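You operate a simulated robot arm through the tools that you are given. There is no shell and no other tool. Be economical: measure what you need, move in short steps, check, and stop when the job is done.

Carry out the task below with a simulated robot arm. There is one attempt and no reset: what you move stays moved.

TASK
Load the grey spine with both packs of green discs.
Fine: they are in the stand drawer; shut the drawer; leave the end cap off and the other discs alone. Where these are worked on the way, their far stop is far enough and under half their travel is too little: stand drawer.

The check looks at the end state, three seconds after you hand in, the way a careful person would. Anything else that was tipped, shoved, dropped, spilled or broken makes it a failure. A push-on lid holds only when it is set on centred and level and pressed home; a screw cap is set on level and turned clockwise until tight.

THE ROBOT
A 7-joint arm with a two-finger parallel gripper, fixed in place. Base frame: the origin is at the foot of the arm, x ahead of it, y to its left, z up. Readings come in mm, rad, newtons and seconds.
With the tool pointing down near the work surface it reaches from about 120 to 660 mm from the base axis. Its first joint turns from -1.152 to 1.152 rad. Payload 2.4 kg.
Tool frame: the origin (TCP) lies between the finger pads and is the grasp point; the fingertips stand 30 mm ahead of it; z points along the fingers, y is the line along which they close. Largest opening 94 mm; finger width 28, thickness 10; the body of the gripper, 50 by 96 mm, starts 55 mm behind the TCP.
Orientation is that of the tool frame in the base frame, as a unit quaternion [x, y, z, w]. With the fingers straight down and closing along the base's y, the tool's x points along the base's -x, its y along +y and its z along -z.

THE INTERFACE
- The arm moves only by the tool jog_arm. Its arguments are lists of equal length, an entry for each row: "translation": the shift along the base's x, y, z in units of 250 mm (1.0 is 250 mm), a list of three; "turn": the turn, a rotation vector about the base's x, y, z in units of 120 degrees (1.0 is 120 degrees), a list of three; "hand": the opening, from 0 (shut) to 1 (fully open). In form: {"translation": [[dx, dy, dz], ...], "turn": [[ax, ay, az], ...], "hand": [hand, ...]}. A call has 1 to 8 rows; each row is the pose to reach, as a shift and turn from the pose commanded when the call began. A call with a number of a shift or a turn outside -1 to 1 is refused whole. Rows are played at 5 a second. More than 50 mm and 0.15 rad between two rows, or a gripper value outside its range, and nothing of the call is played. Where a pose cannot be reached the arm comes as near as it can. A force on the tool above 40 N (or 10 N above the force at the start of the call, whichever is more), or a blocked arm, ends the call early, and 0.2 s more pass. Each finger travels about 153 mm/s and halts on what it meets, pressing with about 43 N; the grip force reading is that of the motor and also rises with nothing between the fingers. The clock runs only during rows and for 0.2 s after the last one: add rows that repeat a pose to give the fingers time. The reply holds the time, the measured pose of the TCP, the force on the tool along the base axes, the opening and the grip force, in the units named above and with some noise, with the torque about the TCP (base axes, N m) and any sound that the robot's microphone picked up.
- Cameras (640 x 400 px; columns grow to the right, rows downward): "scene" is fixed at [23.1, 463.8, 1447]; the picture's right is [-0.88, -0.48, 0.00], its down [-0.27, 0.49, -0.83] and it looks along [0.40, -0.72, -0.56] (base axes); focal length 343 px, centre (320, 200). "wrist" rides on the gripper at [76, 14, -103] in the tool frame; the picture's right is [-0.18, 0.98, 0.00], its down [-0.75, -0.14, -0.64] and it looks along [-0.63, -0.12, 0.77] (tool axes); focal length 243 px, centre (320, 200). There is no depth. A picture from a camera that has moved, and an enlarged one, comes with that camera's place and axes in the base frame and with its lens.
- get_image(camera): a new picture of that camera. The clock stands still meanwhile.
- zoom(camera, box): a new picture of the part [left, top, right, bottom] of that camera's present view, enlarged. The clock stands still meanwhile.
- job_done(): hands the job in; it is judged then, once.

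Go step by step. Nothing tells you positions but the pictures and the camera data: compare them with the known pose of the tool, close in by small moves and look again before you grip or let go. The budget is 120 turns and 64 pictures, counting those below and the enlarged ones. Unless the task says otherwise, let go and move clear before handing in, and close with one line.

The tools are called after "Request:" as a command line: name --argument value ..., lists and objects as JSON in quotes. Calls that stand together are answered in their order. jog_arm: Moves the arm, as the interface text tells. Its arguments: {"type":"object","properties":{"translation":{"type":"array"},"turn":{"type":"array"},"hand":{"type":"array"}},"required":["translation","turn","hand"]} The other tools are called the same way: get_image (camera) takes a picture; zoom (camera, box) takes an enlarged picture of a part of a camera's view; job_done () hands the job in.

At the start:

```text
clock: 0.0
ee_pos: [434.3, -155.5, 1203.1]
tcp_rot: [0.0, 1.0, 0.0, 0.001]
wrist_force: [-0.5, -0.4, 0.0]
torque: [-0.01, -0.02, 0.0]
width: 94.4
finger_force: 0.1
```

scene: 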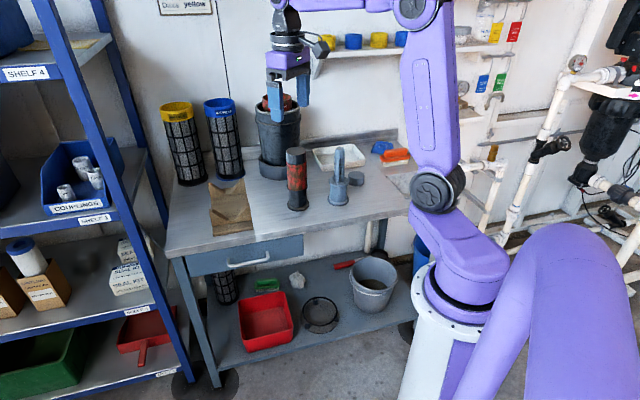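
wrist: 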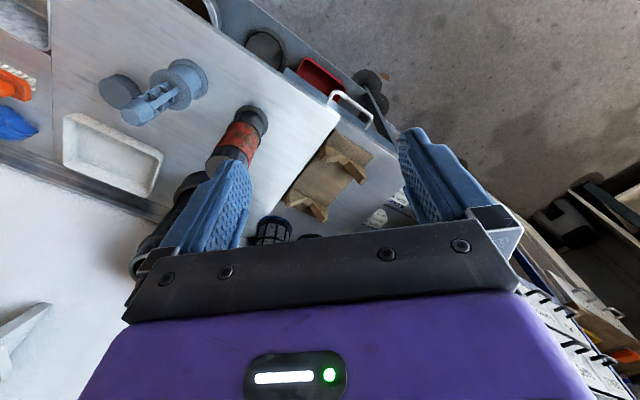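

The bench has a stand with a drawer, a grey spine next to a small cap, and a red-disc stack. I'll look at these closer first.

Request:
zoom --camera "scene" --box '[160, 130, 420, 290]'

Request:
zoom --camera "scene" --box '[230, 60, 430, 220]'

```text
2.46 times, centred on (290, 210) of scene
camera zoom: at [23.1, 463.8, 1447.0], right [-0.88, -0.48, 0.0], down [-0.27, 0.49, -0.83], along [0.4, -0.72, -0.56], focal length 843 px, centre (394, 175)
```

zoom: 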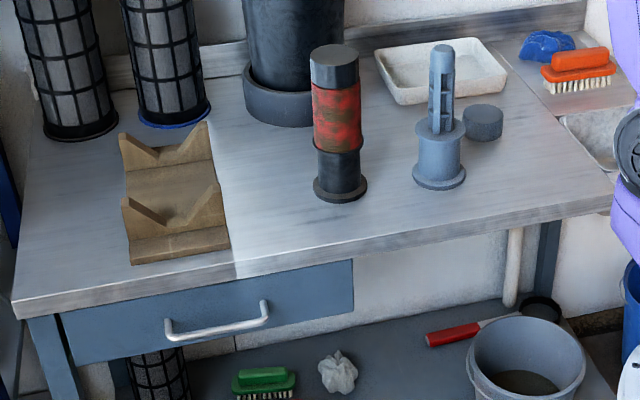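

```text
2.50 times, centred on (330, 140) of scene
camera zoom: at [23.1, 463.8, 1447.0], right [-0.88, -0.48, 0.0], down [-0.27, 0.49, -0.83], along [0.4, -0.72, -0.56], focal length 856 px, centre (295, 350)
```

zoom: 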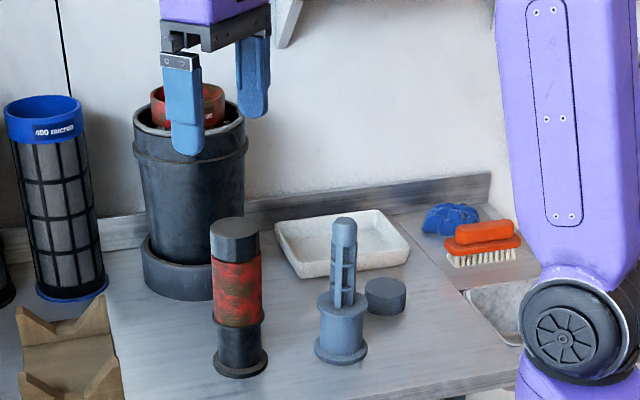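

I put the bench top near z≈765. Its front edge runs diagonally, with the drawer handle near (600,-110,690) and the spine near (447,-429). I'll swing the tool toward horizontal in front of the drawer, in two stages.

Request:
jog_arm --translation '[[0.023, 0.078, -0.12], [0.046, 0.155, -0.24], [0.069, 0.233, -0.36], [0.092, 0.31, -0.48], [0.115, 0.388, -0.6], [0.138, 0.465, -0.72], [0.161, 0.543, -0.84], [0.184, 0.62, -0.96]]' --turn '[[-0.058, -0.023, 0.023], [-0.116, -0.047, 0.047], [-0.174, -0.07, 0.07], [-0.2325, -0.0935, 0.0935], [-0.29, -0.117, 0.117], [-0.349, -0.14, 0.14], [-0.407, -0.164, 0.164], [-0.465, -0.187, 0.187]]' --hand '[1, 1, 1, 1, 1, 1, 1, 1]'

Request:
get_image --camera "wrist"

Request:
get_image --camera "scene"

```text
clock: 1.8
ee_pos: [480.2, -0.4, 962.9]
tcp_rot: [-0.186, 0.847, -0.462, 0.187]
wrist_force: [0.0, 0.5, -0.5]
torque: [-0.01, 0.0, -0.01]
width: 94.2
finger_force: 0.0
```

```text
59 pictures are left
camera wrist: at [362.3, 42.8, 991.0], right [0.02, 0.58, -0.81], down [0.35, 0.76, 0.55], along [0.94, -0.3, -0.19], focal length 243 px, centre (320, 200)
```

wrist: 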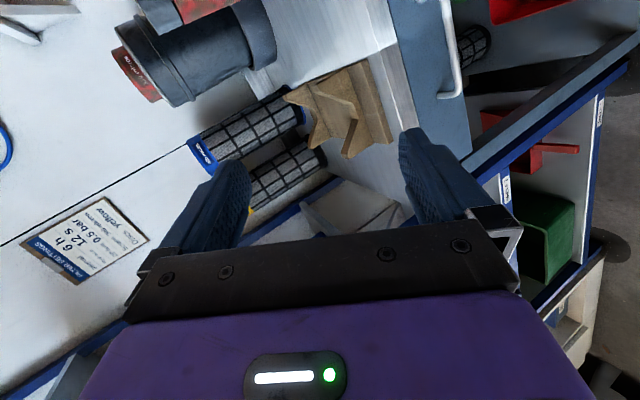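

```text
58 pictures are left
```

scene: 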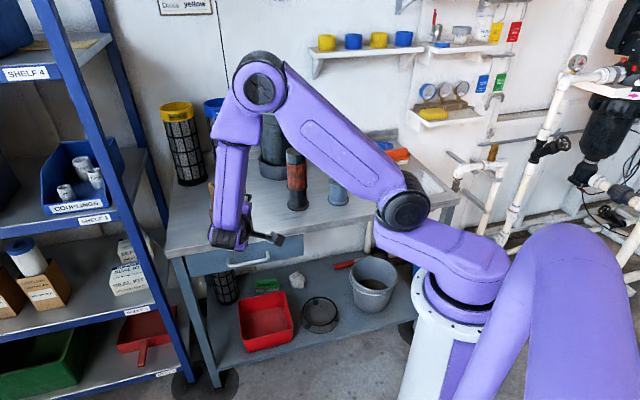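

The handle shows at the top right of the wrist view. I'll finish the turn and come down to handle height, staying back from it.

Request:
jog_arm --translation '[[0.005, 0.0, -0.15], [0.01, 0.005, -0.3], [0.02, 0.01, -0.45], [0.03, 0.015, -0.6], [0.035, 0.02, -0.8], [0.04, 0.02, -0.98]]' --turn '[[-0.061, -0.0245, 0.0245], [-0.122, -0.049, 0.049], [-0.183, -0.0735, 0.0735], [-0.2455, -0.0985, 0.0985], [-0.2455, -0.0985, 0.0985], [-0.2455, -0.0985, 0.0985]]' --hand '[1, 1, 1, 1, 1, 1]'

Request:
get_image --camera "wrist"

Request:
zoom --camera "scene" --box '[150, 180, 350, 320]'

```text
clock: 3.2
ee_pos: [491.6, 3.3, 716.9]
tcp_rot: [0.265, -0.655, 0.657, -0.265]
wrist_force: [0.3, -0.3, 0.4]
torque: [-0.02, 0.0, -0.03]
width: 94.3
finger_force: 0.0
```

```text
57 pictures are left
camera wrist: at [364.8, 25.5, 703.4], right [0.13, 0.13, -0.98], down [0.1, 0.99, 0.14], along [0.99, -0.12, 0.12], focal length 243 px, centre (320, 200)
```

wrist: 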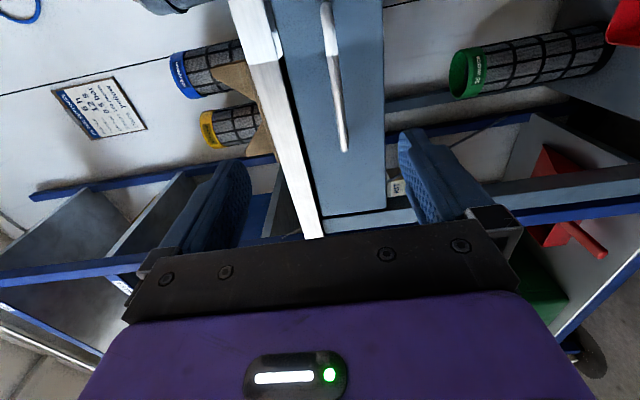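

```text
2.86 times, centred on (250, 250) of scene
camera zoom: at [23.1, 463.8, 1447.0], right [-0.88, -0.48, 0.0], down [-0.27, 0.49, -0.83], along [0.4, -0.72, -0.56], focal length 979 px, centre (520, 57)
```

zoom: 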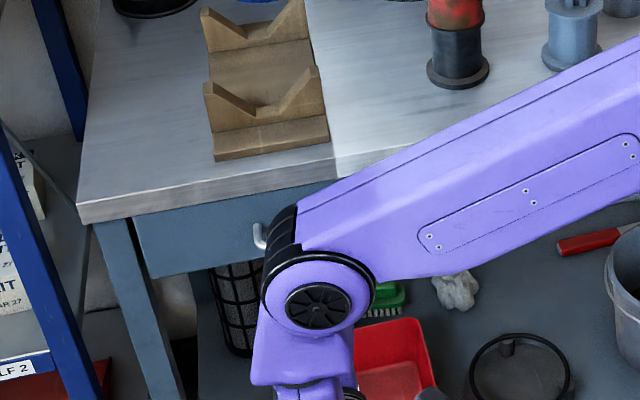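

The handle's left end works out near (626,-54,700). I'll enlarge the wrist view to pin down the handle and the edge direction.

Request:
zoom --camera "wrist" --box '[220, 0, 420, 250]'

```text
1.60 times, centred on (320, 125) of wrist
camera zoom: at [364.8, 25.5, 703.4], right [0.13, 0.13, -0.98], down [0.1, 0.99, 0.14], along [0.99, -0.12, 0.12], focal length 388 px, centre (320, 320)
```

zoom: 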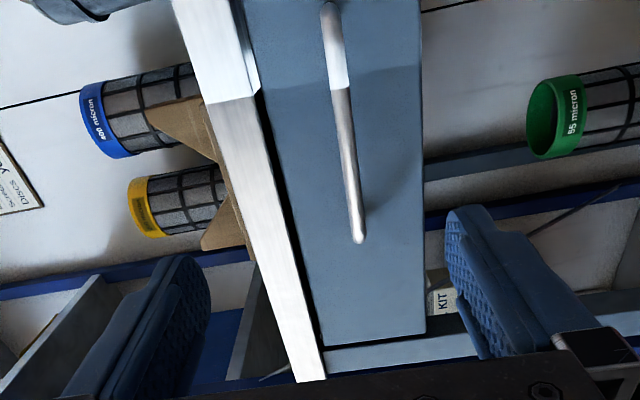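

The bar is centred near (576,-95,699), with the bench at 45°. I'll lower to bar height and go in, stopping about 30 mm short.

Request:
jog_arm --translation '[[0, 0, -0.072], [0.1, -0.115, -0.072], [0.18, -0.21, -0.072], [0.26, -0.304, -0.072], [0.26, -0.304, -0.072]]' --turn '[[0, 0, 0], [0, 0, 0], [0, 0, 0], [0, 0, 0], [0, 0, 0]]' --hand '[0.7, 0.7, 0.7, 0.7, 0.7]'

Request:
get_image --camera "wrist"

```text
clock: 4.4
ee_pos: [556.3, -73.2, 700.0]
tcp_rot: [0.265, -0.656, 0.656, -0.264]
wrist_force: [0.2, -0.3, 0.0]
torque: [0.01, 0.01, -0.03]
width: 65.6
finger_force: 0.0
```

```text
54 pictures are left
camera wrist: at [429.7, -51.2, 686.4], right [0.13, 0.13, -0.98], down [0.1, 0.99, 0.14], along [0.99, -0.11, 0.12], focal length 243 px, centre (320, 200)
```

wrist: 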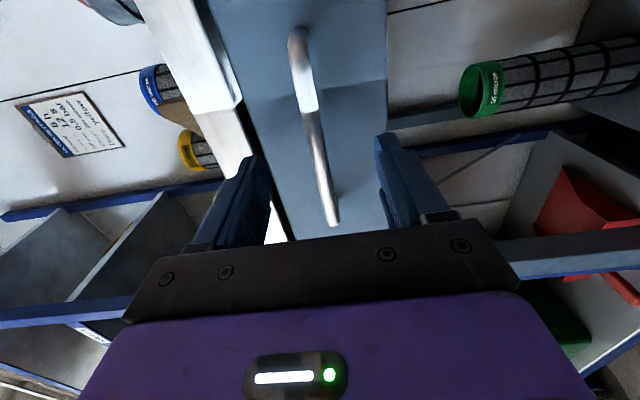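

The bar is centred vertically between the fingers and about 32 mm ahead of the TCP. I'll advance 20 mm and close.

Request:
jog_arm --translation '[[0.028, -0.029, 0], [0.056, -0.058, 0], [0.056, -0.058, 0], [0.056, -0.058, 0], [0.056, -0.058, 0]]' --turn '[[0, 0, 0], [0, 0, 0], [0, 0, 0], [0, 0, 0], [0, 0, 0]]' --hand '[0.7, 0.7, 0.0, 0.0, 0.0]'

Request:
get_image --camera "wrist"

```text
clock: 5.6
ee_pos: [570.4, -85.6, 700.6]
tcp_rot: [0.264, -0.655, 0.656, -0.265]
wrist_force: [-0.5, -0.9, 0.8]
torque: [0.07, -0.08, 0.38]
width: 9.8
finger_force: 43.6
```

```text
53 pictures are left
camera wrist: at [443.6, -64.5, 686.1], right [0.13, 0.13, -0.98], down [0.1, 0.99, 0.14], along [0.99, -0.12, 0.12], focal length 243 px, centre (320, 200)
```

wrist: 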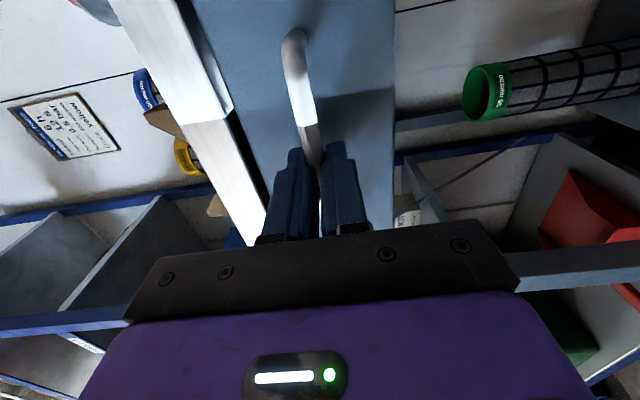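

The 10 mm bar is gripped. I'll pull the drawer out along (-0.707, 0.707).

Request:
jog_arm --translation '[[-0.05, 0.05, 0], [-0.1, 0.1, 0], [-0.15, 0.15, 0], [-0.2, 0.2, 0], [-0.25, 0.25, 0], [-0.3, 0.3, 0]]' --turn '[[0, 0, 0], [0, 0, 0], [0, 0, 0], [0, 0, 0], [0, 0, 0], [0, 0, 0]]' --hand '[0, 0, 0, 0, 0, 0]'

Request:
get_image --camera "scene"

```text
clock: 7.0
ee_pos: [494.7, -11.4, 700.1]
tcp_rot: [-0.265, 0.656, -0.656, 0.263]
wrist_force: [1.4, 0.9, 0.0]
torque: [0.03, -0.06, -0.29]
width: 9.7
finger_force: 43.1
```

```text
52 pictures are left
```

scene: 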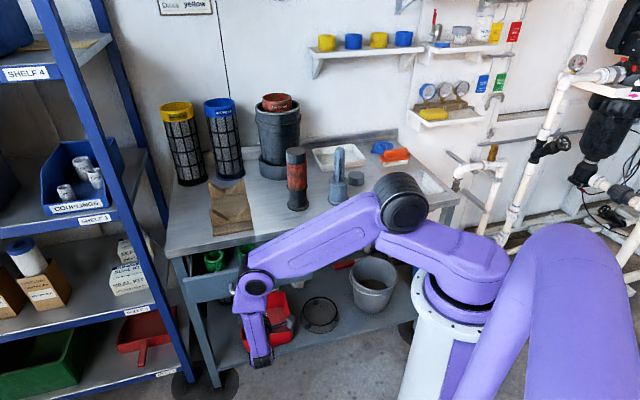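

Green discs show in the drawer, now about 106 mm out. I'll pull on until it stops.

Request:
jog_arm --translation '[[-0.05, 0.05, 0], [-0.1, 0.1, 0], [-0.15, 0.15, 0], [-0.2, 0.2, 0], [-0.25, 0.25, 0], [-0.3, 0.3, 0], [-0.35, 0.35, 0], [-0.4, 0.4, 0]]' --turn '[[0, 0, 0], [0, 0, 0], [0, 0, 0], [0, 0, 0], [0, 0, 0], [0, 0, 0], [0, 0, 0], [0, 0, 0]]' --hand '[0, 0, 0, 0, 0, 0, 0, 0]'

Request:
get_image --camera "scene"

```text
clock: 8.8
ee_pos: [395.1, 88.3, 700.8]
tcp_rot: [0.264, -0.655, 0.657, -0.264]
wrist_force: [1.1, -0.6, 7.5]
torque: [0.04, -0.15, -0.01]
width: 9.4
finger_force: 43.5
```

```text
51 pictures are left
```

scene: 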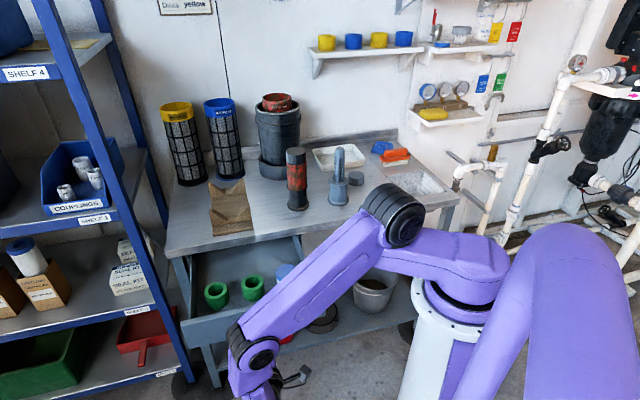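

The drawer is about 247 mm out with no stop felt. I'll pull a little further to check for the stop.

Request:
jog_arm --translation '[[-0.03, 0.03, 0], [-0.06, 0.06, 0], [-0.09, 0.09, 0], [-0.12, 0.12, 0]]' --turn '[[0, 0, 0], [0, 0, 0], [0, 0, 0], [0, 0, 0]]' --hand '[0, 0, 0, 0]'

Request:
get_image --camera "wrist"

```text
clock: 9.8
ee_pos: [364.6, 119.6, 700.2]
tcp_rot: [0.265, -0.655, 0.656, -0.265]
wrist_force: [0.8, -0.5, 6.3]
torque: [0.05, -0.1, -0.27]
width: 9.7
finger_force: 43.3
```

```text
50 pictures are left
camera wrist: at [238.4, 140.5, 686.0], right [0.13, 0.13, -0.98], down [0.1, 0.99, 0.14], along [0.99, -0.12, 0.12], focal length 243 px, centre (320, 200)
```

wrist: 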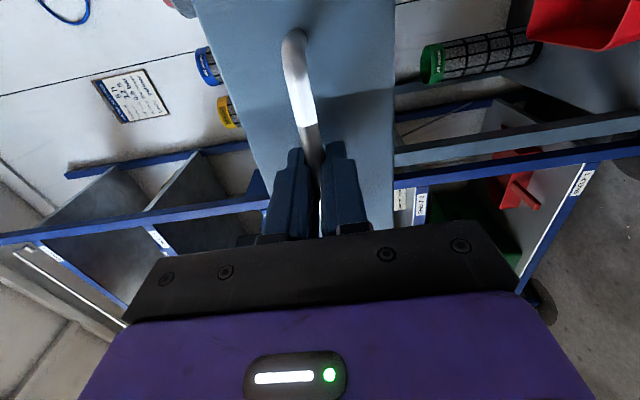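

The drawer is out about 290 mm, clearly past half. I'll let go, back off and rise.

Request:
jog_arm --translation '[[0, 0, 0], [0, 0, 0], [-0.06, 0.06, 0], [-0.11, 0.11, 0], [-0.14, 0.14, 0.0], [-0.14, 0.14, 0.18], [-0.14, 0.14, 0.36], [-0.14, 0.14, 0.54]]' --turn '[[0, 0, 0], [0, 0, 0], [0, 0, 0], [0, 0, 0], [0, 0, 0], [0, 0, 0], [0, 0, 0], [0, 0, 0]]' --hand '[0.3, 0.3, 0.3, 0.3, 0.3, 0.3, 0.3, 0.3]'

Request:
get_image --camera "scene"

```text
clock: 11.6
ee_pos: [330.3, 152.8, 834.2]
tcp_rot: [0.265, -0.656, 0.657, -0.263]
wrist_force: [0.3, -1.6, 0.7]
torque: [-0.01, -0.04, 0.0]
width: 28.2
finger_force: 0.0
```

```text
49 pictures are left
```

scene: 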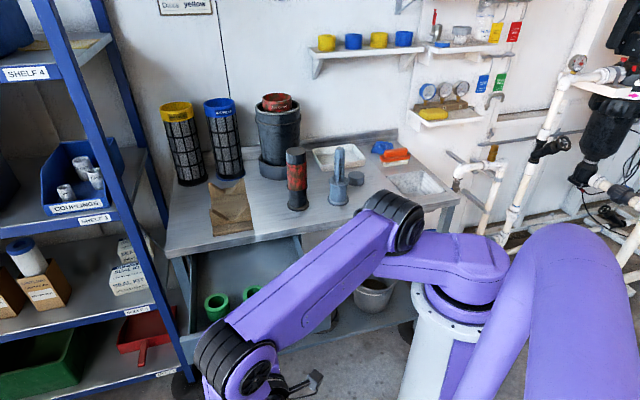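

Both green packs stand near (569,62) and (499,5). I'll turn the tool to point down, closing along the bench edge, and look into the drawer.

Request:
jog_arm --translation '[[0.03, 0.0, 0.08], [0.06, 0.0, 0.16], [0.09, 0.0, 0.24], [0.12, -0.01, 0.3], [0.16, -0.02, 0.3], [0.2, -0.04, 0.3], [0.24, -0.06, 0.3]]' --turn '[[0.058, -0.001, -0.041], [0.116, -0.002, -0.082], [0.174, -0.003, -0.123], [0.232, -0.004, -0.164], [0.29, -0.005, -0.205], [0.348, -0.006, -0.246], [0.406, -0.007, -0.287]]' --hand '[0.3, 0.3, 0.3, 0.3, 0.3, 0.3, 0.3]'

Request:
jog_arm --translation '[[0.03, -0.01, 0.0], [0.06, -0.02, 0], [0.09, -0.03, 0], [0.12, -0.04, 0], [0.16, -0.05, 0], [0.2, -0.06, 0], [0.24, -0.08, 0], [0.24, -0.08, 0]]' --turn '[[0.058, -0.001, -0.041], [0.116, -0.002, -0.082], [0.174, -0.003, -0.123], [0.232, -0.004, -0.164], [0.29, -0.005, -0.205], [0.348, -0.006, -0.246], [0.406, -0.007, -0.287], [0.411, -0.0073, -0.29]]' --hand '[1, 1, 1, 1, 1, 1, 1, 1]'

Request:
get_image --camera "wrist"

Request:
get_image --camera "scene"

```text
clock: 13.2
ee_pos: [391.1, 138.1, 909.7]
tcp_rot: [0.071, 0.91, -0.379, 0.152]
wrist_force: [0.4, -0.6, 0.2]
torque: [-0.03, 0.03, 0.02]
width: 28.4
finger_force: 0.0
```

```text
clock: 15.0
ee_pos: [450.5, 118.0, 909.4]
tcp_rot: [0.391, 0.92, 0.0, 0.0]
wrist_force: [0.4, 0.2, 0.8]
torque: [0.0, -0.04, 0.01]
width: 93.7
finger_force: 0.0
```

```text
48 pictures are left
camera wrist: at [407.3, 183.2, 1012.7], right [0.83, 0.55, 0.0], down [0.42, -0.64, 0.64], along [0.35, -0.53, -0.77], focal length 243 px, centre (320, 200)
```

wrist: 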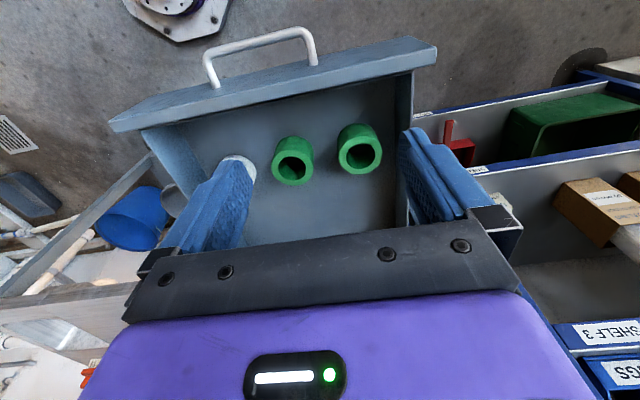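

```text
47 pictures are left
```

scene: 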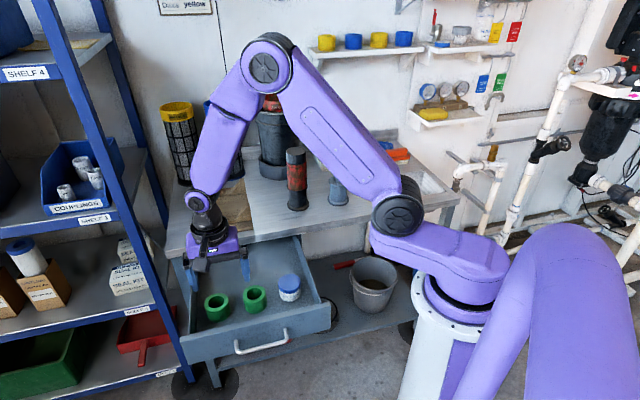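

The drawer holds two green packs and a blue-and-white pot. I'll enlarge both views to locate them.

Request:
zoom --camera "scene" --box '[170, 250, 350, 370]'

Request:
zoom --camera "wrist" --box '[200, 90, 440, 240]'

```text
3.33 times, centred on (260, 310) of scene
camera zoom: at [23.1, 463.8, 1447.0], right [-0.88, -0.48, 0.0], down [-0.27, 0.49, -0.83], along [0.4, -0.72, -0.56], focal length 1142 px, centre (520, -167)
```

zoom: 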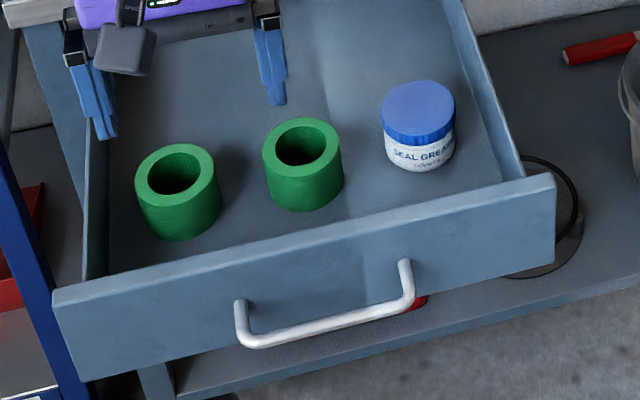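

```text
2.67 times, centred on (320, 165) of wrist
camera zoom: at [407.3, 183.2, 1012.7], right [0.83, 0.55, 0.0], down [0.42, -0.64, 0.64], along [0.35, -0.53, -0.77], focal length 647 px, centre (320, 293)
```

zoom: 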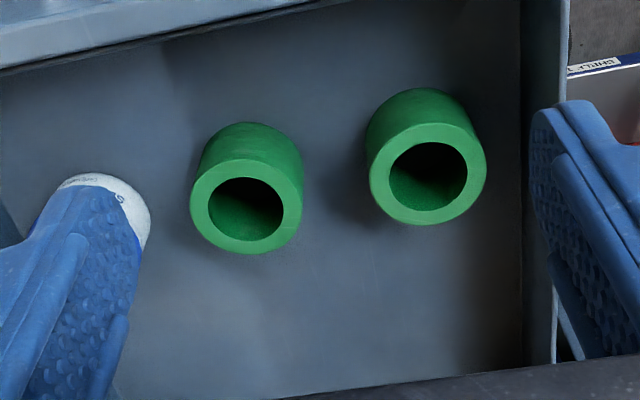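

Pack B works out at about (470,19,738) at its top and pack A at (535,86,738), each about 57 mm across. I'll move above pack B first and check the alignment.

Request:
jog_arm --translation '[[0.026, -0.13, 0], [0.052, -0.26, 0], [0.078, -0.393, 0], [0.078, -0.393, -0.15], [0.078, -0.393, -0.3], [0.078, -0.393, -0.43], [0.078, -0.393, -0.43]]' --turn '[[0, 0, 0], [0, 0, 0], [0, 0, 0], [0, 0, 0], [0, 0, 0], [0, 0, 0], [0, 0, 0]]' --hand '[0.85, 0.85, 0.85, 0.85, 0.85, 0.85, 0.85]'

Request:
get_image --camera "wrist"

Request:
zoom --camera "scene" --box '[170, 250, 350, 370]'

```text
clock: 16.6
ee_pos: [469.4, 21.2, 801.9]
tcp_rot: [0.39, 0.921, 0.001, 0.0]
wrist_force: [-0.7, 0.6, 0.2]
torque: [-0.02, -0.03, -0.01]
width: 80.0
finger_force: 0.0
```

```text
44 pictures are left
camera wrist: at [425.9, 85.6, 905.1], right [0.83, 0.55, 0.0], down [0.42, -0.64, 0.64], along [0.35, -0.53, -0.77], focal length 243 px, centre (320, 200)
```

wrist: 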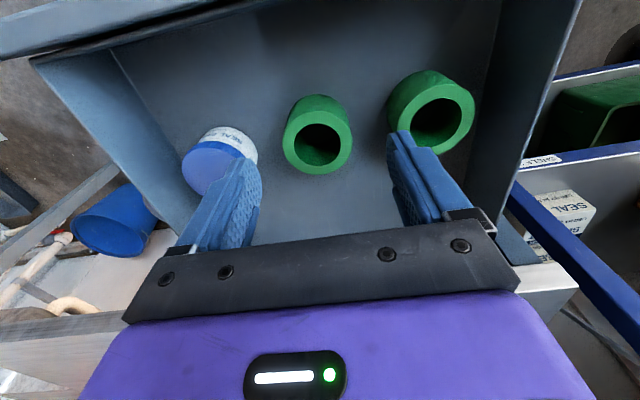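

```text
3.33 times, centred on (260, 310) of scene
camera zoom: at [23.1, 463.8, 1447.0], right [-0.88, -0.48, 0.0], down [-0.27, 0.49, -0.83], along [0.4, -0.72, -0.56], focal length 1142 px, centre (520, -167)
```

zoom: 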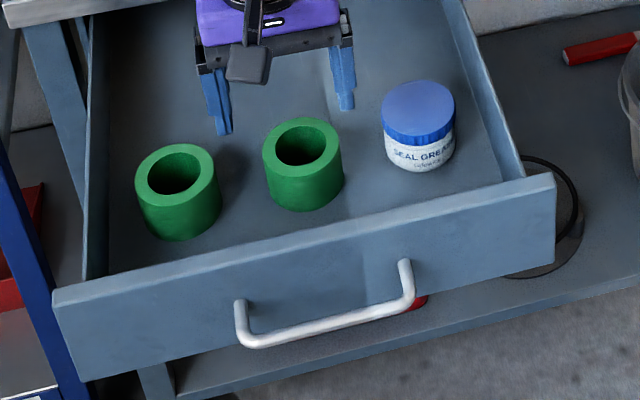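

Refined, pack B's top is at about (472,15,733). I'll shift a few mm outward, lower so the fingers overlap the pack by about 25 mm, then look before closing.

Request:
jog_arm --translation '[[0.01, -0.024, 0], [0.01, -0.024, -0.13], [0.01, -0.024, -0.256], [0.01, -0.024, -0.256]]' --turn '[[0, 0, 0], [0, 0, 0], [0, 0, 0], [0, 0, 0]]' --hand '[0.85, 0.85, 0.85, 0.85]'

Request:
get_image --camera "wrist"

Request:
zoom --camera "scene" --box '[170, 250, 350, 370]'

```text
clock: 17.6
ee_pos: [471.2, 15.5, 738.0]
tcp_rot: [0.39, 0.921, 0.001, 0.0]
wrist_force: [-0.9, 0.2, 0.5]
torque: [-0.01, 0.02, -0.02]
width: 79.9
finger_force: 0.0
```

```text
42 pictures are left
camera wrist: at [428.5, 80.3, 841.6], right [0.83, 0.55, 0.0], down [0.42, -0.64, 0.64], along [0.35, -0.53, -0.77], focal length 243 px, centre (320, 200)
```

wrist: 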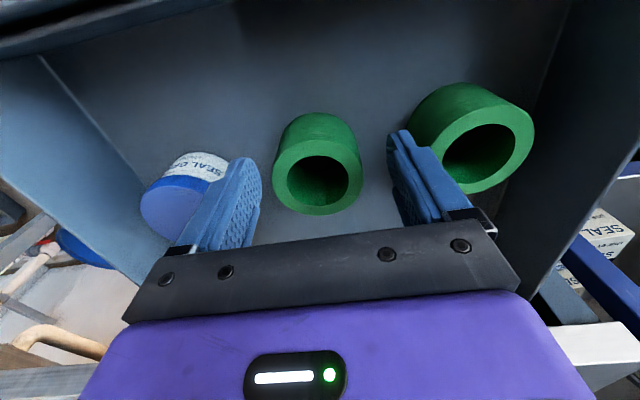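

```text
3.33 times, centred on (260, 310) of scene
camera zoom: at [23.1, 463.8, 1447.0], right [-0.88, -0.48, 0.0], down [-0.27, 0.49, -0.83], along [0.4, -0.72, -0.56], focal length 1142 px, centre (520, -167)
```

zoom: 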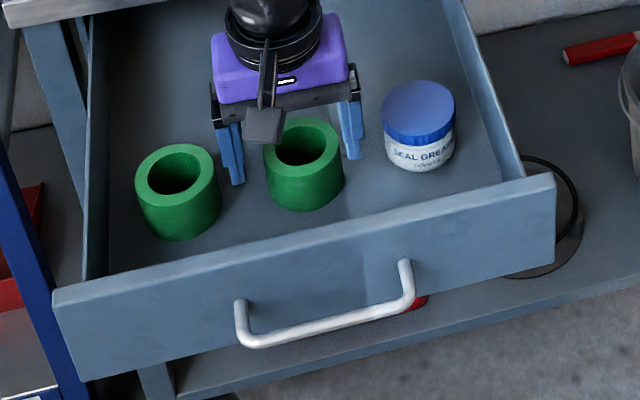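

The wrist view agrees: the pack is centred between the fingers. I'll close and lift slightly.

Request:
jog_arm --translation '[[0, 0, 0], [0, 0, 0], [0, 0, 0], [0, 0, 0.04]]' --turn '[[0, 0, 0], [0, 0, 0], [0, 0, 0], [0, 0, 0]]' --hand '[0, 0, 0, 0]'

Request:
get_image --camera "wrist"

```text
clock: 18.6
ee_pos: [472.1, 15.1, 748.3]
tcp_rot: [0.39, 0.921, 0.001, -0.001]
wrist_force: [0.3, -0.5, 0.0]
torque: [-0.02, 0.02, 0.01]
width: 58.2
finger_force: 0.1
```

```text
40 pictures are left
camera wrist: at [428.5, 80.0, 851.6], right [0.83, 0.55, 0.0], down [0.42, -0.64, 0.64], along [0.35, -0.53, -0.77], focal length 243 px, centre (320, 200)
```

wrist: 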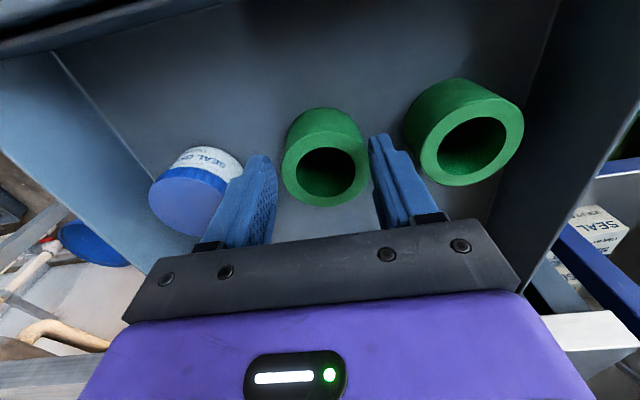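

The fingers are only at 58 mm with no grip force, so they haven't finished closing. I'll lower again and give them more time.

Request:
jog_arm --translation '[[0, 0, -0.04], [0, 0, -0.04], [0, 0, -0.04], [0, 0, -0.04], [0, 0, -0.04]]' --turn '[[0, 0, 0], [0, 0, 0], [0, 0, 0], [0, 0, 0], [0, 0, 0]]' --hand '[0.6, 0, 0, 0, 0]'

Request:
get_image --camera "wrist"

```text
clock: 19.5
ee_pos: [473.2, 13.9, 740.6]
tcp_rot: [0.392, 0.92, 0.002, 0.001]
wrist_force: [-2.1, -2.1, 11.1]
torque: [-0.11, 0.08, 0.03]
width: 0.2
finger_force: 33.3
stopped in row 4: the force on the tool passed its limit at 41 N (the readings are from after the stop); the commanded pose is now the measured one
```

```text
39 pictures are left
camera wrist: at [429.8, 79.1, 842.9], right [0.84, 0.55, 0.0], down [0.42, -0.64, 0.64], along [0.35, -0.53, -0.77], focal length 243 px, centre (320, 200)
```

wrist: 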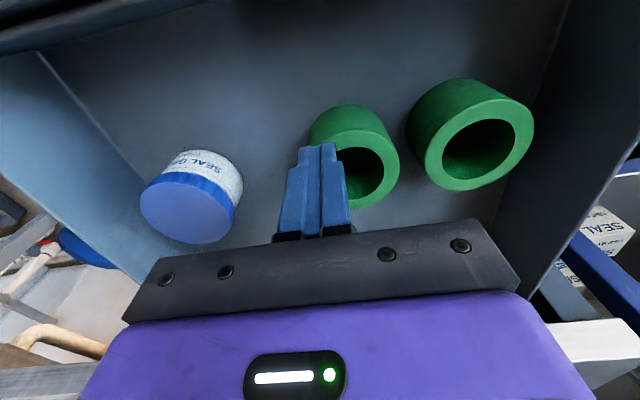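

The fingers closed without holding, so the pack's top must be lower and further out than I thought. It has also been nudged a few mm. I'll rise, open and measure again.

Request:
jog_arm --translation '[[0, 0, 0.08], [0, 0, 0.2], [0, 0, 0.36], [0, 0, 0.36], [0, 0, 0.36]]' --turn '[[0, 0, 0], [0, 0, 0], [0, 0, 0], [0, 0, 0], [0, 0, 0]]' --hand '[0, 0, 0.85, 0.85, 0.85]'

Request:
zoom --camera "wrist" --box '[170, 40, 500, 240]'

Request:
zoom --camera "scene" --box '[170, 250, 350, 370]'

```text
clock: 20.7
ee_pos: [473.7, 14.3, 829.3]
tcp_rot: [0.391, 0.92, 0.001, 0.002]
wrist_force: [-0.2, 0.5, 0.5]
torque: [-0.01, 0.01, 0.01]
width: 79.9
finger_force: 0.0
```

```text
1.94 times, centred on (335, 140) of wrist
camera zoom: at [429.9, 79.3, 932.9], right [0.84, 0.55, 0.0], down [0.42, -0.64, 0.64], along [0.35, -0.53, -0.77], focal length 470 px, centre (291, 316)
```

zoom: 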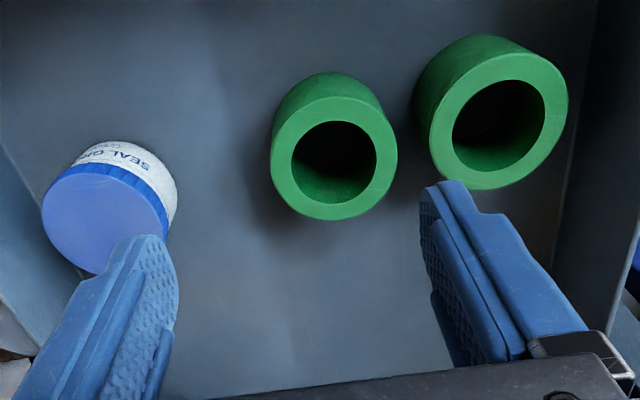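

```text
3.33 times, centred on (260, 310) of scene
camera zoom: at [23.1, 463.8, 1447.0], right [-0.88, -0.48, 0.0], down [-0.27, 0.49, -0.83], along [0.4, -0.72, -0.56], focal length 1142 px, centre (520, -167)
```

zoom: 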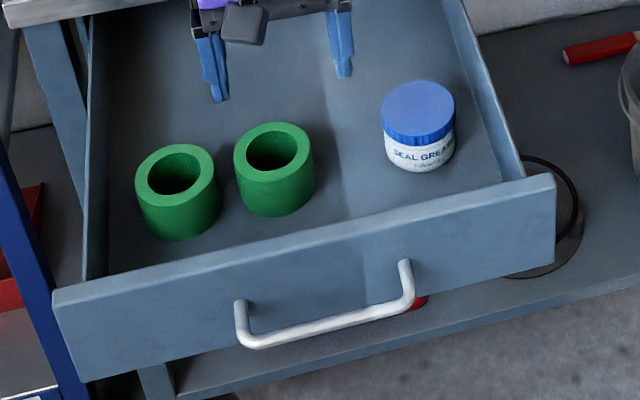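

Comparing the wrist views alone puts the pack tops near z=711, with B at (490,25) and A at (546,75). The scene camera is biased by a few mm. I'll position above B, offset so the right finger falls in the gap, and look.

Request:
jog_arm --translation '[[0.045, 0.021, 0], [0.045, 0.021, -0.15], [0.045, 0.021, -0.32], [0.045, 0.021, -0.32]]' --turn '[[0, 0, 0], [0, 0, 0], [0, 0, 0], [0, 0, 0]]' --hand '[0.85, 0.85, 0.85, 0.85]'

Request:
get_image --camera "wrist"

```text
clock: 21.7
ee_pos: [484.2, 21.1, 748.4]
tcp_rot: [0.391, 0.921, 0.002, 0.001]
wrist_force: [0.4, -0.1, -1.0]
torque: [0.03, 0.0, -0.01]
width: 80.0
finger_force: 0.1
```

```text
36 pictures are left
camera wrist: at [441.1, 84.7, 851.2], right [0.84, 0.55, 0.0], down [0.42, -0.64, 0.64], along [0.35, -0.53, -0.77], focal length 243 px, centre (320, 200)
```

wrist: 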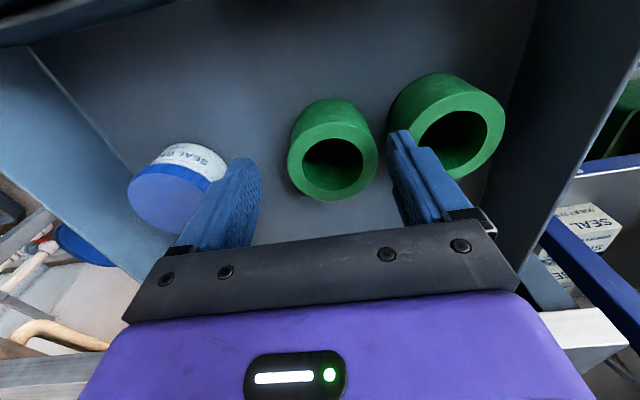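

Apparent sizes agree on D≈60 mm and a top at z≈711. I'll shift 8 mm outward, narrow slightly and lower beside B.

Request:
jog_arm --translation '[[0.024, -0.021, 0], [0.024, -0.021, 0], [0.024, -0.021, -0.07], [0.024, -0.021, -0.13], [0.024, -0.021, -0.13]]' --turn '[[0, 0, 0], [0, 0, 0], [0, 0, 0], [0, 0, 0], [0, 0, 0]]' --hand '[0.807, 0.807, 0.807, 0.807, 0.807]'

Request:
get_image --camera "wrist"

```text
clock: 22.9
ee_pos: [490.3, 14.5, 716.3]
tcp_rot: [0.391, 0.92, 0.001, 0.001]
wrist_force: [-0.6, -0.9, 0.5]
torque: [0.01, -0.04, -0.01]
width: 75.6
finger_force: 0.0
```

```text
35 pictures are left
camera wrist: at [446.7, 79.4, 819.2], right [0.84, 0.55, 0.0], down [0.42, -0.64, 0.64], along [0.35, -0.53, -0.77], focal length 243 px, centre (320, 200)
```

wrist: 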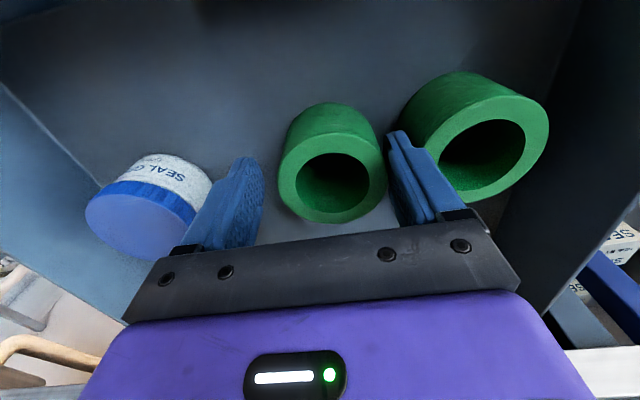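

Pack B sits where I expected, aligned in depth and with the gap clear of A. Closing now.

Request:
jog_arm --translation '[[0, 0, 0], [0, 0, 0], [0, 0, 0]]' --turn '[[0, 0, 0], [0, 0, 0], [0, 0, 0]]' --hand '[0, 0, 0]'

Request:
get_image --camera "wrist"

```text
clock: 23.7
ee_pos: [489.8, 13.8, 716.6]
tcp_rot: [0.39, 0.921, 0.002, 0.0]
wrist_force: [0.8, 0.7, -1.0]
torque: [-0.01, -0.03, -0.01]
width: 57.4
finger_force: 42.9
```

```text
34 pictures are left
camera wrist: at [446.6, 79.3, 819.4], right [0.84, 0.55, 0.0], down [0.42, -0.64, 0.64], along [0.35, -0.53, -0.77], focal length 243 px, centre (320, 200)
```

wrist: 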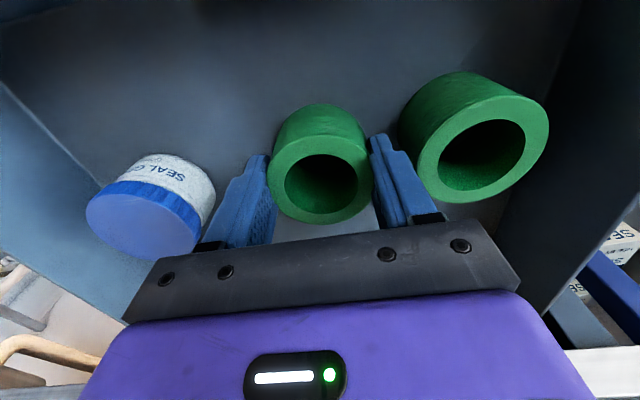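

Pack B is held at 57.4 mm wide with 43 N. I'll lift it straight up out of the drawer.

Request:
jog_arm --translation '[[0, 0, 0.08], [0, 0, 0.22], [0, 0, 0.38], [0, 0, 0.54], [0, 0, 0.7], [0, 0, 0.85], [0, 0, 1.0]]' --turn '[[0, 0, 0], [0, 0, 0], [0, 0, 0], [0, 0, 0], [0, 0, 0], [0, 0, 0], [0, 0, 0]]' --hand '[0, 0, 0, 0, 0, 0, 0]'

Request:
jog_arm --translation '[[-0.02, -0.1, 0.1], [-0.04, -0.24, 0.2], [-0.06, -0.4, 0.3], [-0.09, -0.56, 0.36], [-0.12, -0.72, 0.36], [-0.15, -0.86, 0.36], [-0.18, -1.0, 0.36], [-0.18, -1.0, 0.36]]' --turn '[[0, 0, 0], [0, 0, 0], [0, 0, 0], [0, 0, 0], [0, 0, 0], [0, 0, 0], [0, 0, 0], [0, 0, 0]]' --hand '[0, 0, 0, 0, 0, 0, 0, 0]'

Request:
get_image --camera "wrist"

Request:
get_image --camera "scene"

```text
clock: 25.3
ee_pos: [489.7, 15.9, 968.1]
tcp_rot: [0.39, 0.921, 0.001, -0.001]
wrist_force: [-0.2, 0.1, -0.5]
torque: [-0.04, 0.03, -0.02]
width: 56.9
finger_force: 42.6
```

```text
clock: 27.1
ee_pos: [445.1, -235.6, 1056.2]
tcp_rot: [0.39, 0.921, 0.001, 0.001]
wrist_force: [0.5, 0.0, -0.5]
torque: [-0.03, -0.02, -0.01]
width: 56.6
finger_force: 43.6
```

```text
33 pictures are left
camera wrist: at [402.1, -170.8, 1160.4], right [0.84, 0.55, 0.0], down [0.42, -0.64, 0.64], along [0.35, -0.53, -0.77], focal length 243 px, centre (320, 200)
```

wrist: 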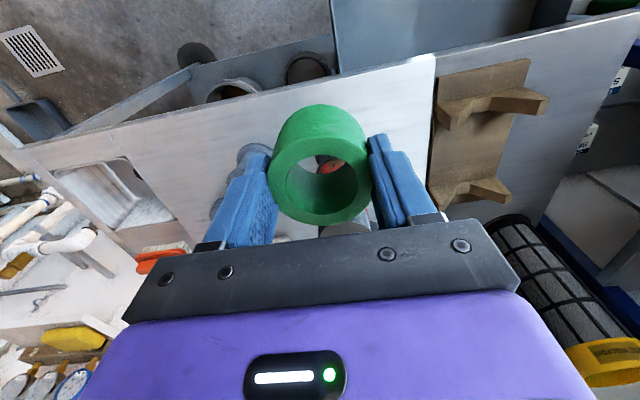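

```text
32 pictures are left
```

scene: 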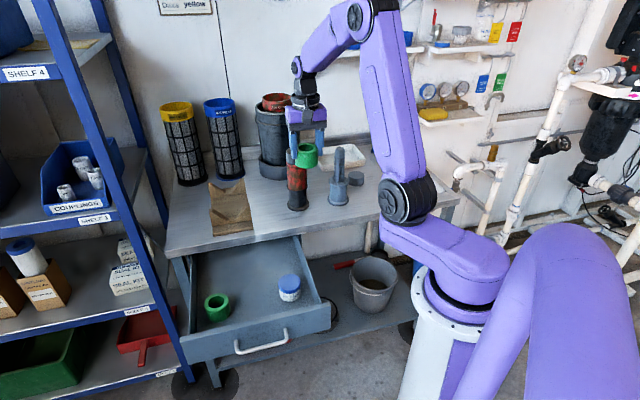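

The spine is partly hidden by the left finger. I'll shift sideways to get it clear in the wrist view and measure it.

Request:
jog_arm --translation '[[0.1, -0.07, 0], [0.2, -0.14, 0], [0.272, -0.188, 0], [0.272, -0.188, 0]]' --turn '[[0, 0, 0], [0, 0, 0], [0, 0, 0], [0, 0, 0]]' --hand '[0, 0, 0, 0]'

Request:
zoom --camera "wrist" --box '[50, 30, 390, 250]'

```text
clock: 28.1
ee_pos: [513.8, -281.8, 1056.2]
tcp_rot: [0.391, 0.92, 0.002, 0.001]
wrist_force: [0.5, -0.7, -1.1]
torque: [0.0, 0.02, 0.01]
width: 57.0
finger_force: 42.6
```

```text
1.82 times, centred on (220, 140) of wrist
camera zoom: at [470.4, -217.9, 1159.6], right [0.84, 0.55, 0.0], down [0.42, -0.64, 0.64], along [0.35, -0.53, -0.77], focal length 441 px, centre (502, 309)
```

zoom: 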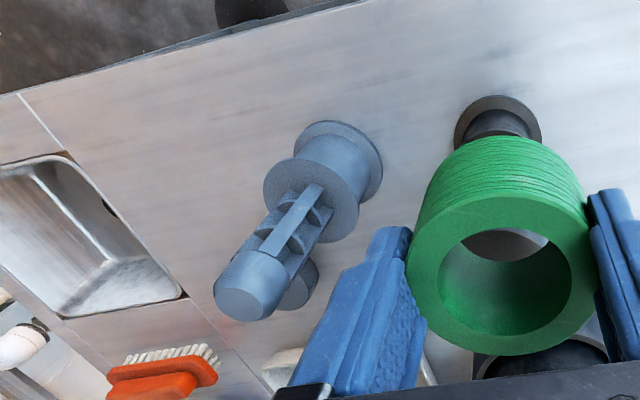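

The spine shows clearly, at roughly (432,-417) with its tip near z=967 and its seat near 857. I'll take a second view from its other side to triangulate well.

Request:
jog_arm --translation '[[0, 0, 0.12], [-0.12, -0.116, 0.12], [-0.24, -0.233, 0.12], [-0.36, -0.349, 0.12], [-0.48, -0.465, 0.12], [-0.6, -0.581, 0.12], [-0.7, -0.678, 0.12], [-0.776, -0.752, 0.12]]' --turn '[[0, 0, 0], [0, 0, 0], [0, 0, 0], [0, 0, 0], [0, 0, 0], [0, 0, 0], [0, 0, 0], [0, 0, 0]]' --hand '[0, 0, 0, 0, 0, 0, 0, 0]'

Request:
get_image --camera "wrist"

```text
clock: 29.9
ee_pos: [318.7, -471.6, 1087.2]
tcp_rot: [0.39, 0.921, 0.001, 0.001]
wrist_force: [0.2, -0.5, -0.8]
torque: [-0.01, 0.01, 0.0]
width: 56.4
finger_force: 42.8
```

```text
30 pictures are left
camera wrist: at [275.0, -406.5, 1189.9], right [0.84, 0.55, 0.0], down [0.42, -0.64, 0.64], along [0.35, -0.53, -0.77], focal length 243 px, centre (320, 200)
```

wrist: 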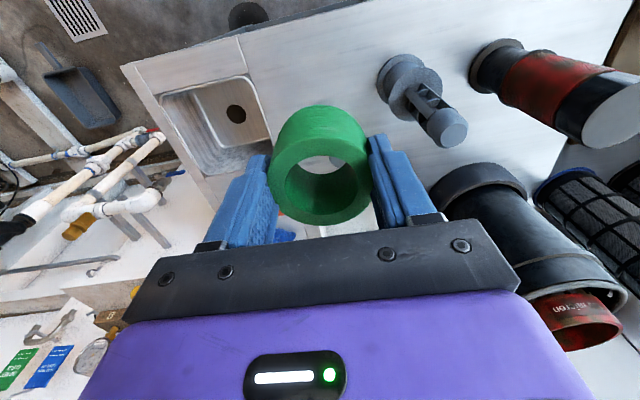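

Request:
zoom --camera "wrist" --box '[350, 30, 510, 170]'

```text
2.86 times, centred on (430, 100) of wrist
camera zoom: at [275.0, -406.5, 1189.9], right [0.84, 0.55, 0.0], down [0.42, -0.64, 0.64], along [0.35, -0.53, -0.77], focal length 693 px, centre (6, 486)
```

zoom: 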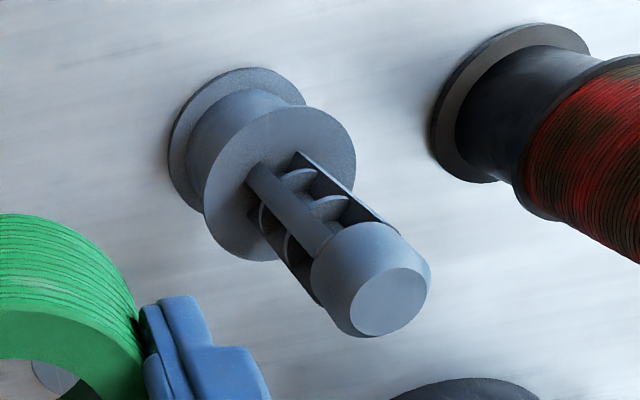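

Both views agree on a spine axis at about (436,-419.5), tip z≈970 and seat z≈853. I'll move the pack above the tip and check it against the scene camera.

Request:
jog_arm --translation '[[0.13, 0.058, 0], [0.26, 0.116, 0], [0.39, 0.174, 0], [0.469, 0.208, -0.06], [0.469, 0.208, -0.15], [0.469, 0.208, -0.15]]' --turn '[[0, 0, 0], [0, 0, 0], [0, 0, 0], [0, 0, 0], [0, 0, 0], [0, 0, 0]]' --hand '[0, 0, 0, 0, 0, 0]'

Request:
zoom --camera "scene" --box '[270, 90, 410, 220]'

Request:
get_image --camera "wrist"

```text
clock: 31.3
ee_pos: [436.3, -419.6, 1049.0]
tcp_rot: [0.391, 0.92, 0.001, 0.0]
wrist_force: [0.9, 0.4, -0.3]
torque: [0.01, 0.02, 0.0]
width: 56.5
finger_force: 42.5
```

```text
3.08 times, centred on (340, 155) of scene
camera zoom: at [23.1, 463.8, 1447.0], right [-0.88, -0.48, 0.0], down [-0.27, 0.49, -0.83], along [0.4, -0.72, -0.56], focal length 1054 px, centre (258, 338)
```

zoom: 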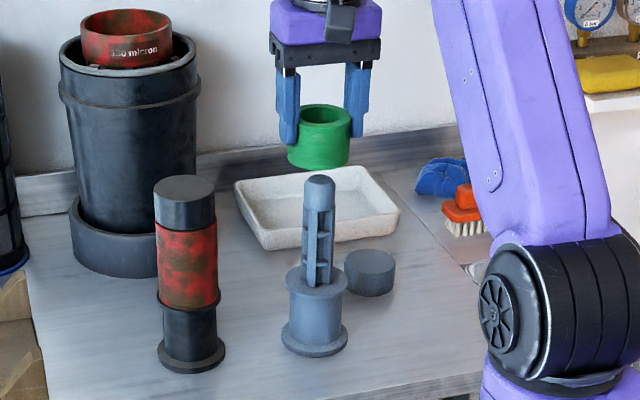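

```text
27 pictures are left
camera wrist: at [392.8, -354.0, 1152.5], right [0.84, 0.55, 0.0], down [0.42, -0.64, 0.64], along [0.35, -0.53, -0.77], focal length 243 px, centre (320, 200)
```

wrist: 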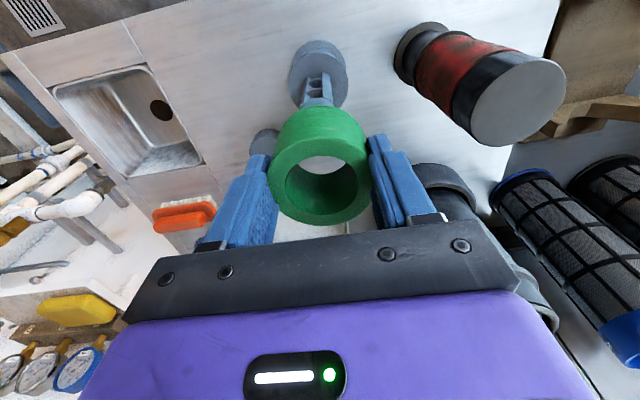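

The pack looks close to the spine's line. I'll enlarge further to measure the sideways alignment.

Request:
zoom --camera "scene" --box '[312, 118, 372, 158]'

Request:
zoom --camera "wrist" --box '[250, 30, 400, 130]'

```text
10.00 times, centred on (342, 138) of scene
camera zoom: at [23.1, 463.8, 1447.0], right [-0.88, -0.48, 0.0], down [-0.27, 0.49, -0.83], along [0.4, -0.72, -0.56], focal length 3426 px, centre (100, 820)
```

zoom: 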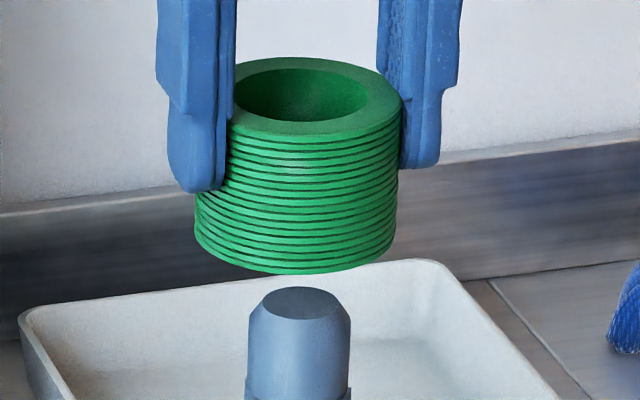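

```text
4.00 times, centred on (325, 80) of wrist
camera zoom: at [392.8, -354.0, 1152.5], right [0.84, 0.55, 0.0], down [0.42, -0.64, 0.64], along [0.35, -0.53, -0.77], focal length 970 px, centre (300, 680)
```

zoom: 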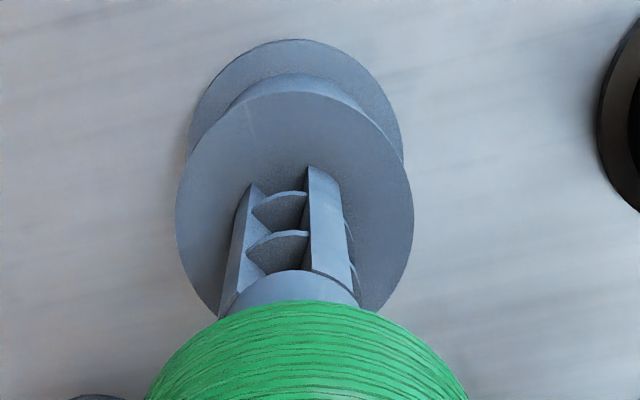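

The pack is about 2 mm to the left of the spine axis, and the hole clears the nose by about 4 mm all round. I'll correct by about 2 mm and lower partway over the spine.

Request:
jog_arm --translation '[[-0.006, -0.006, 0], [-0.006, -0.006, -0.08], [-0.006, -0.006, -0.16], [-0.006, -0.006, -0.24], [-0.006, -0.006, -0.32], [-0.006, -0.006, -0.32]]' --turn '[[0, 0, 0], [0, 0, 0], [0, 0, 0], [0, 0, 0], [0, 0, 0], [0, 0, 0]]' --hand '[0, 0, 0, 0, 0, 0]'

Request:
zoom --camera "wrist" --box '[230, 60, 410, 240]'

Request:
zoom --camera "scene" --box '[300, 110, 390, 200]'

```text
clock: 32.7
ee_pos: [434.6, -420.8, 970.0]
tcp_rot: [0.391, 0.92, 0.001, 0.0]
wrist_force: [-0.7, 0.6, -1.1]
torque: [0.05, 0.01, -0.01]
width: 56.5
finger_force: 42.5
```

```text
2.22 times, centred on (320, 150) of wrist
camera zoom: at [391.6, -355.9, 1071.9], right [0.84, 0.55, 0.0], down [0.42, -0.64, 0.64], along [0.35, -0.53, -0.77], focal length 539 px, centre (320, 311)
```

zoom: 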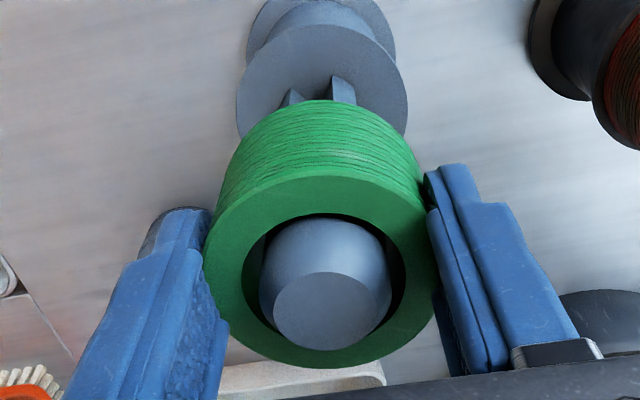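

```text
4.44 times, centred on (345, 155) of scene
camera zoom: at [23.1, 463.8, 1447.0], right [-0.88, -0.48, 0.0], down [-0.27, 0.49, -0.83], along [0.4, -0.72, -0.56], focal length 1523 px, centre (209, 400)
```

zoom: 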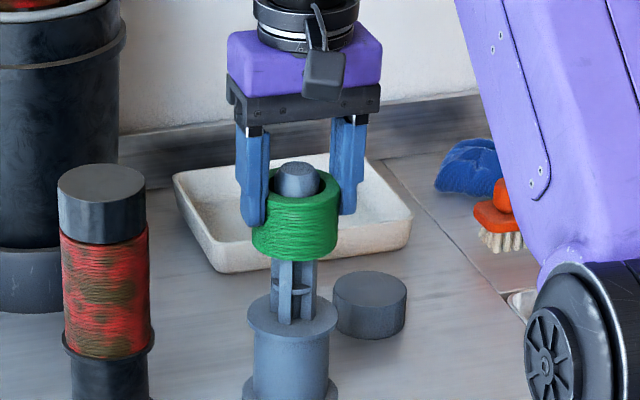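

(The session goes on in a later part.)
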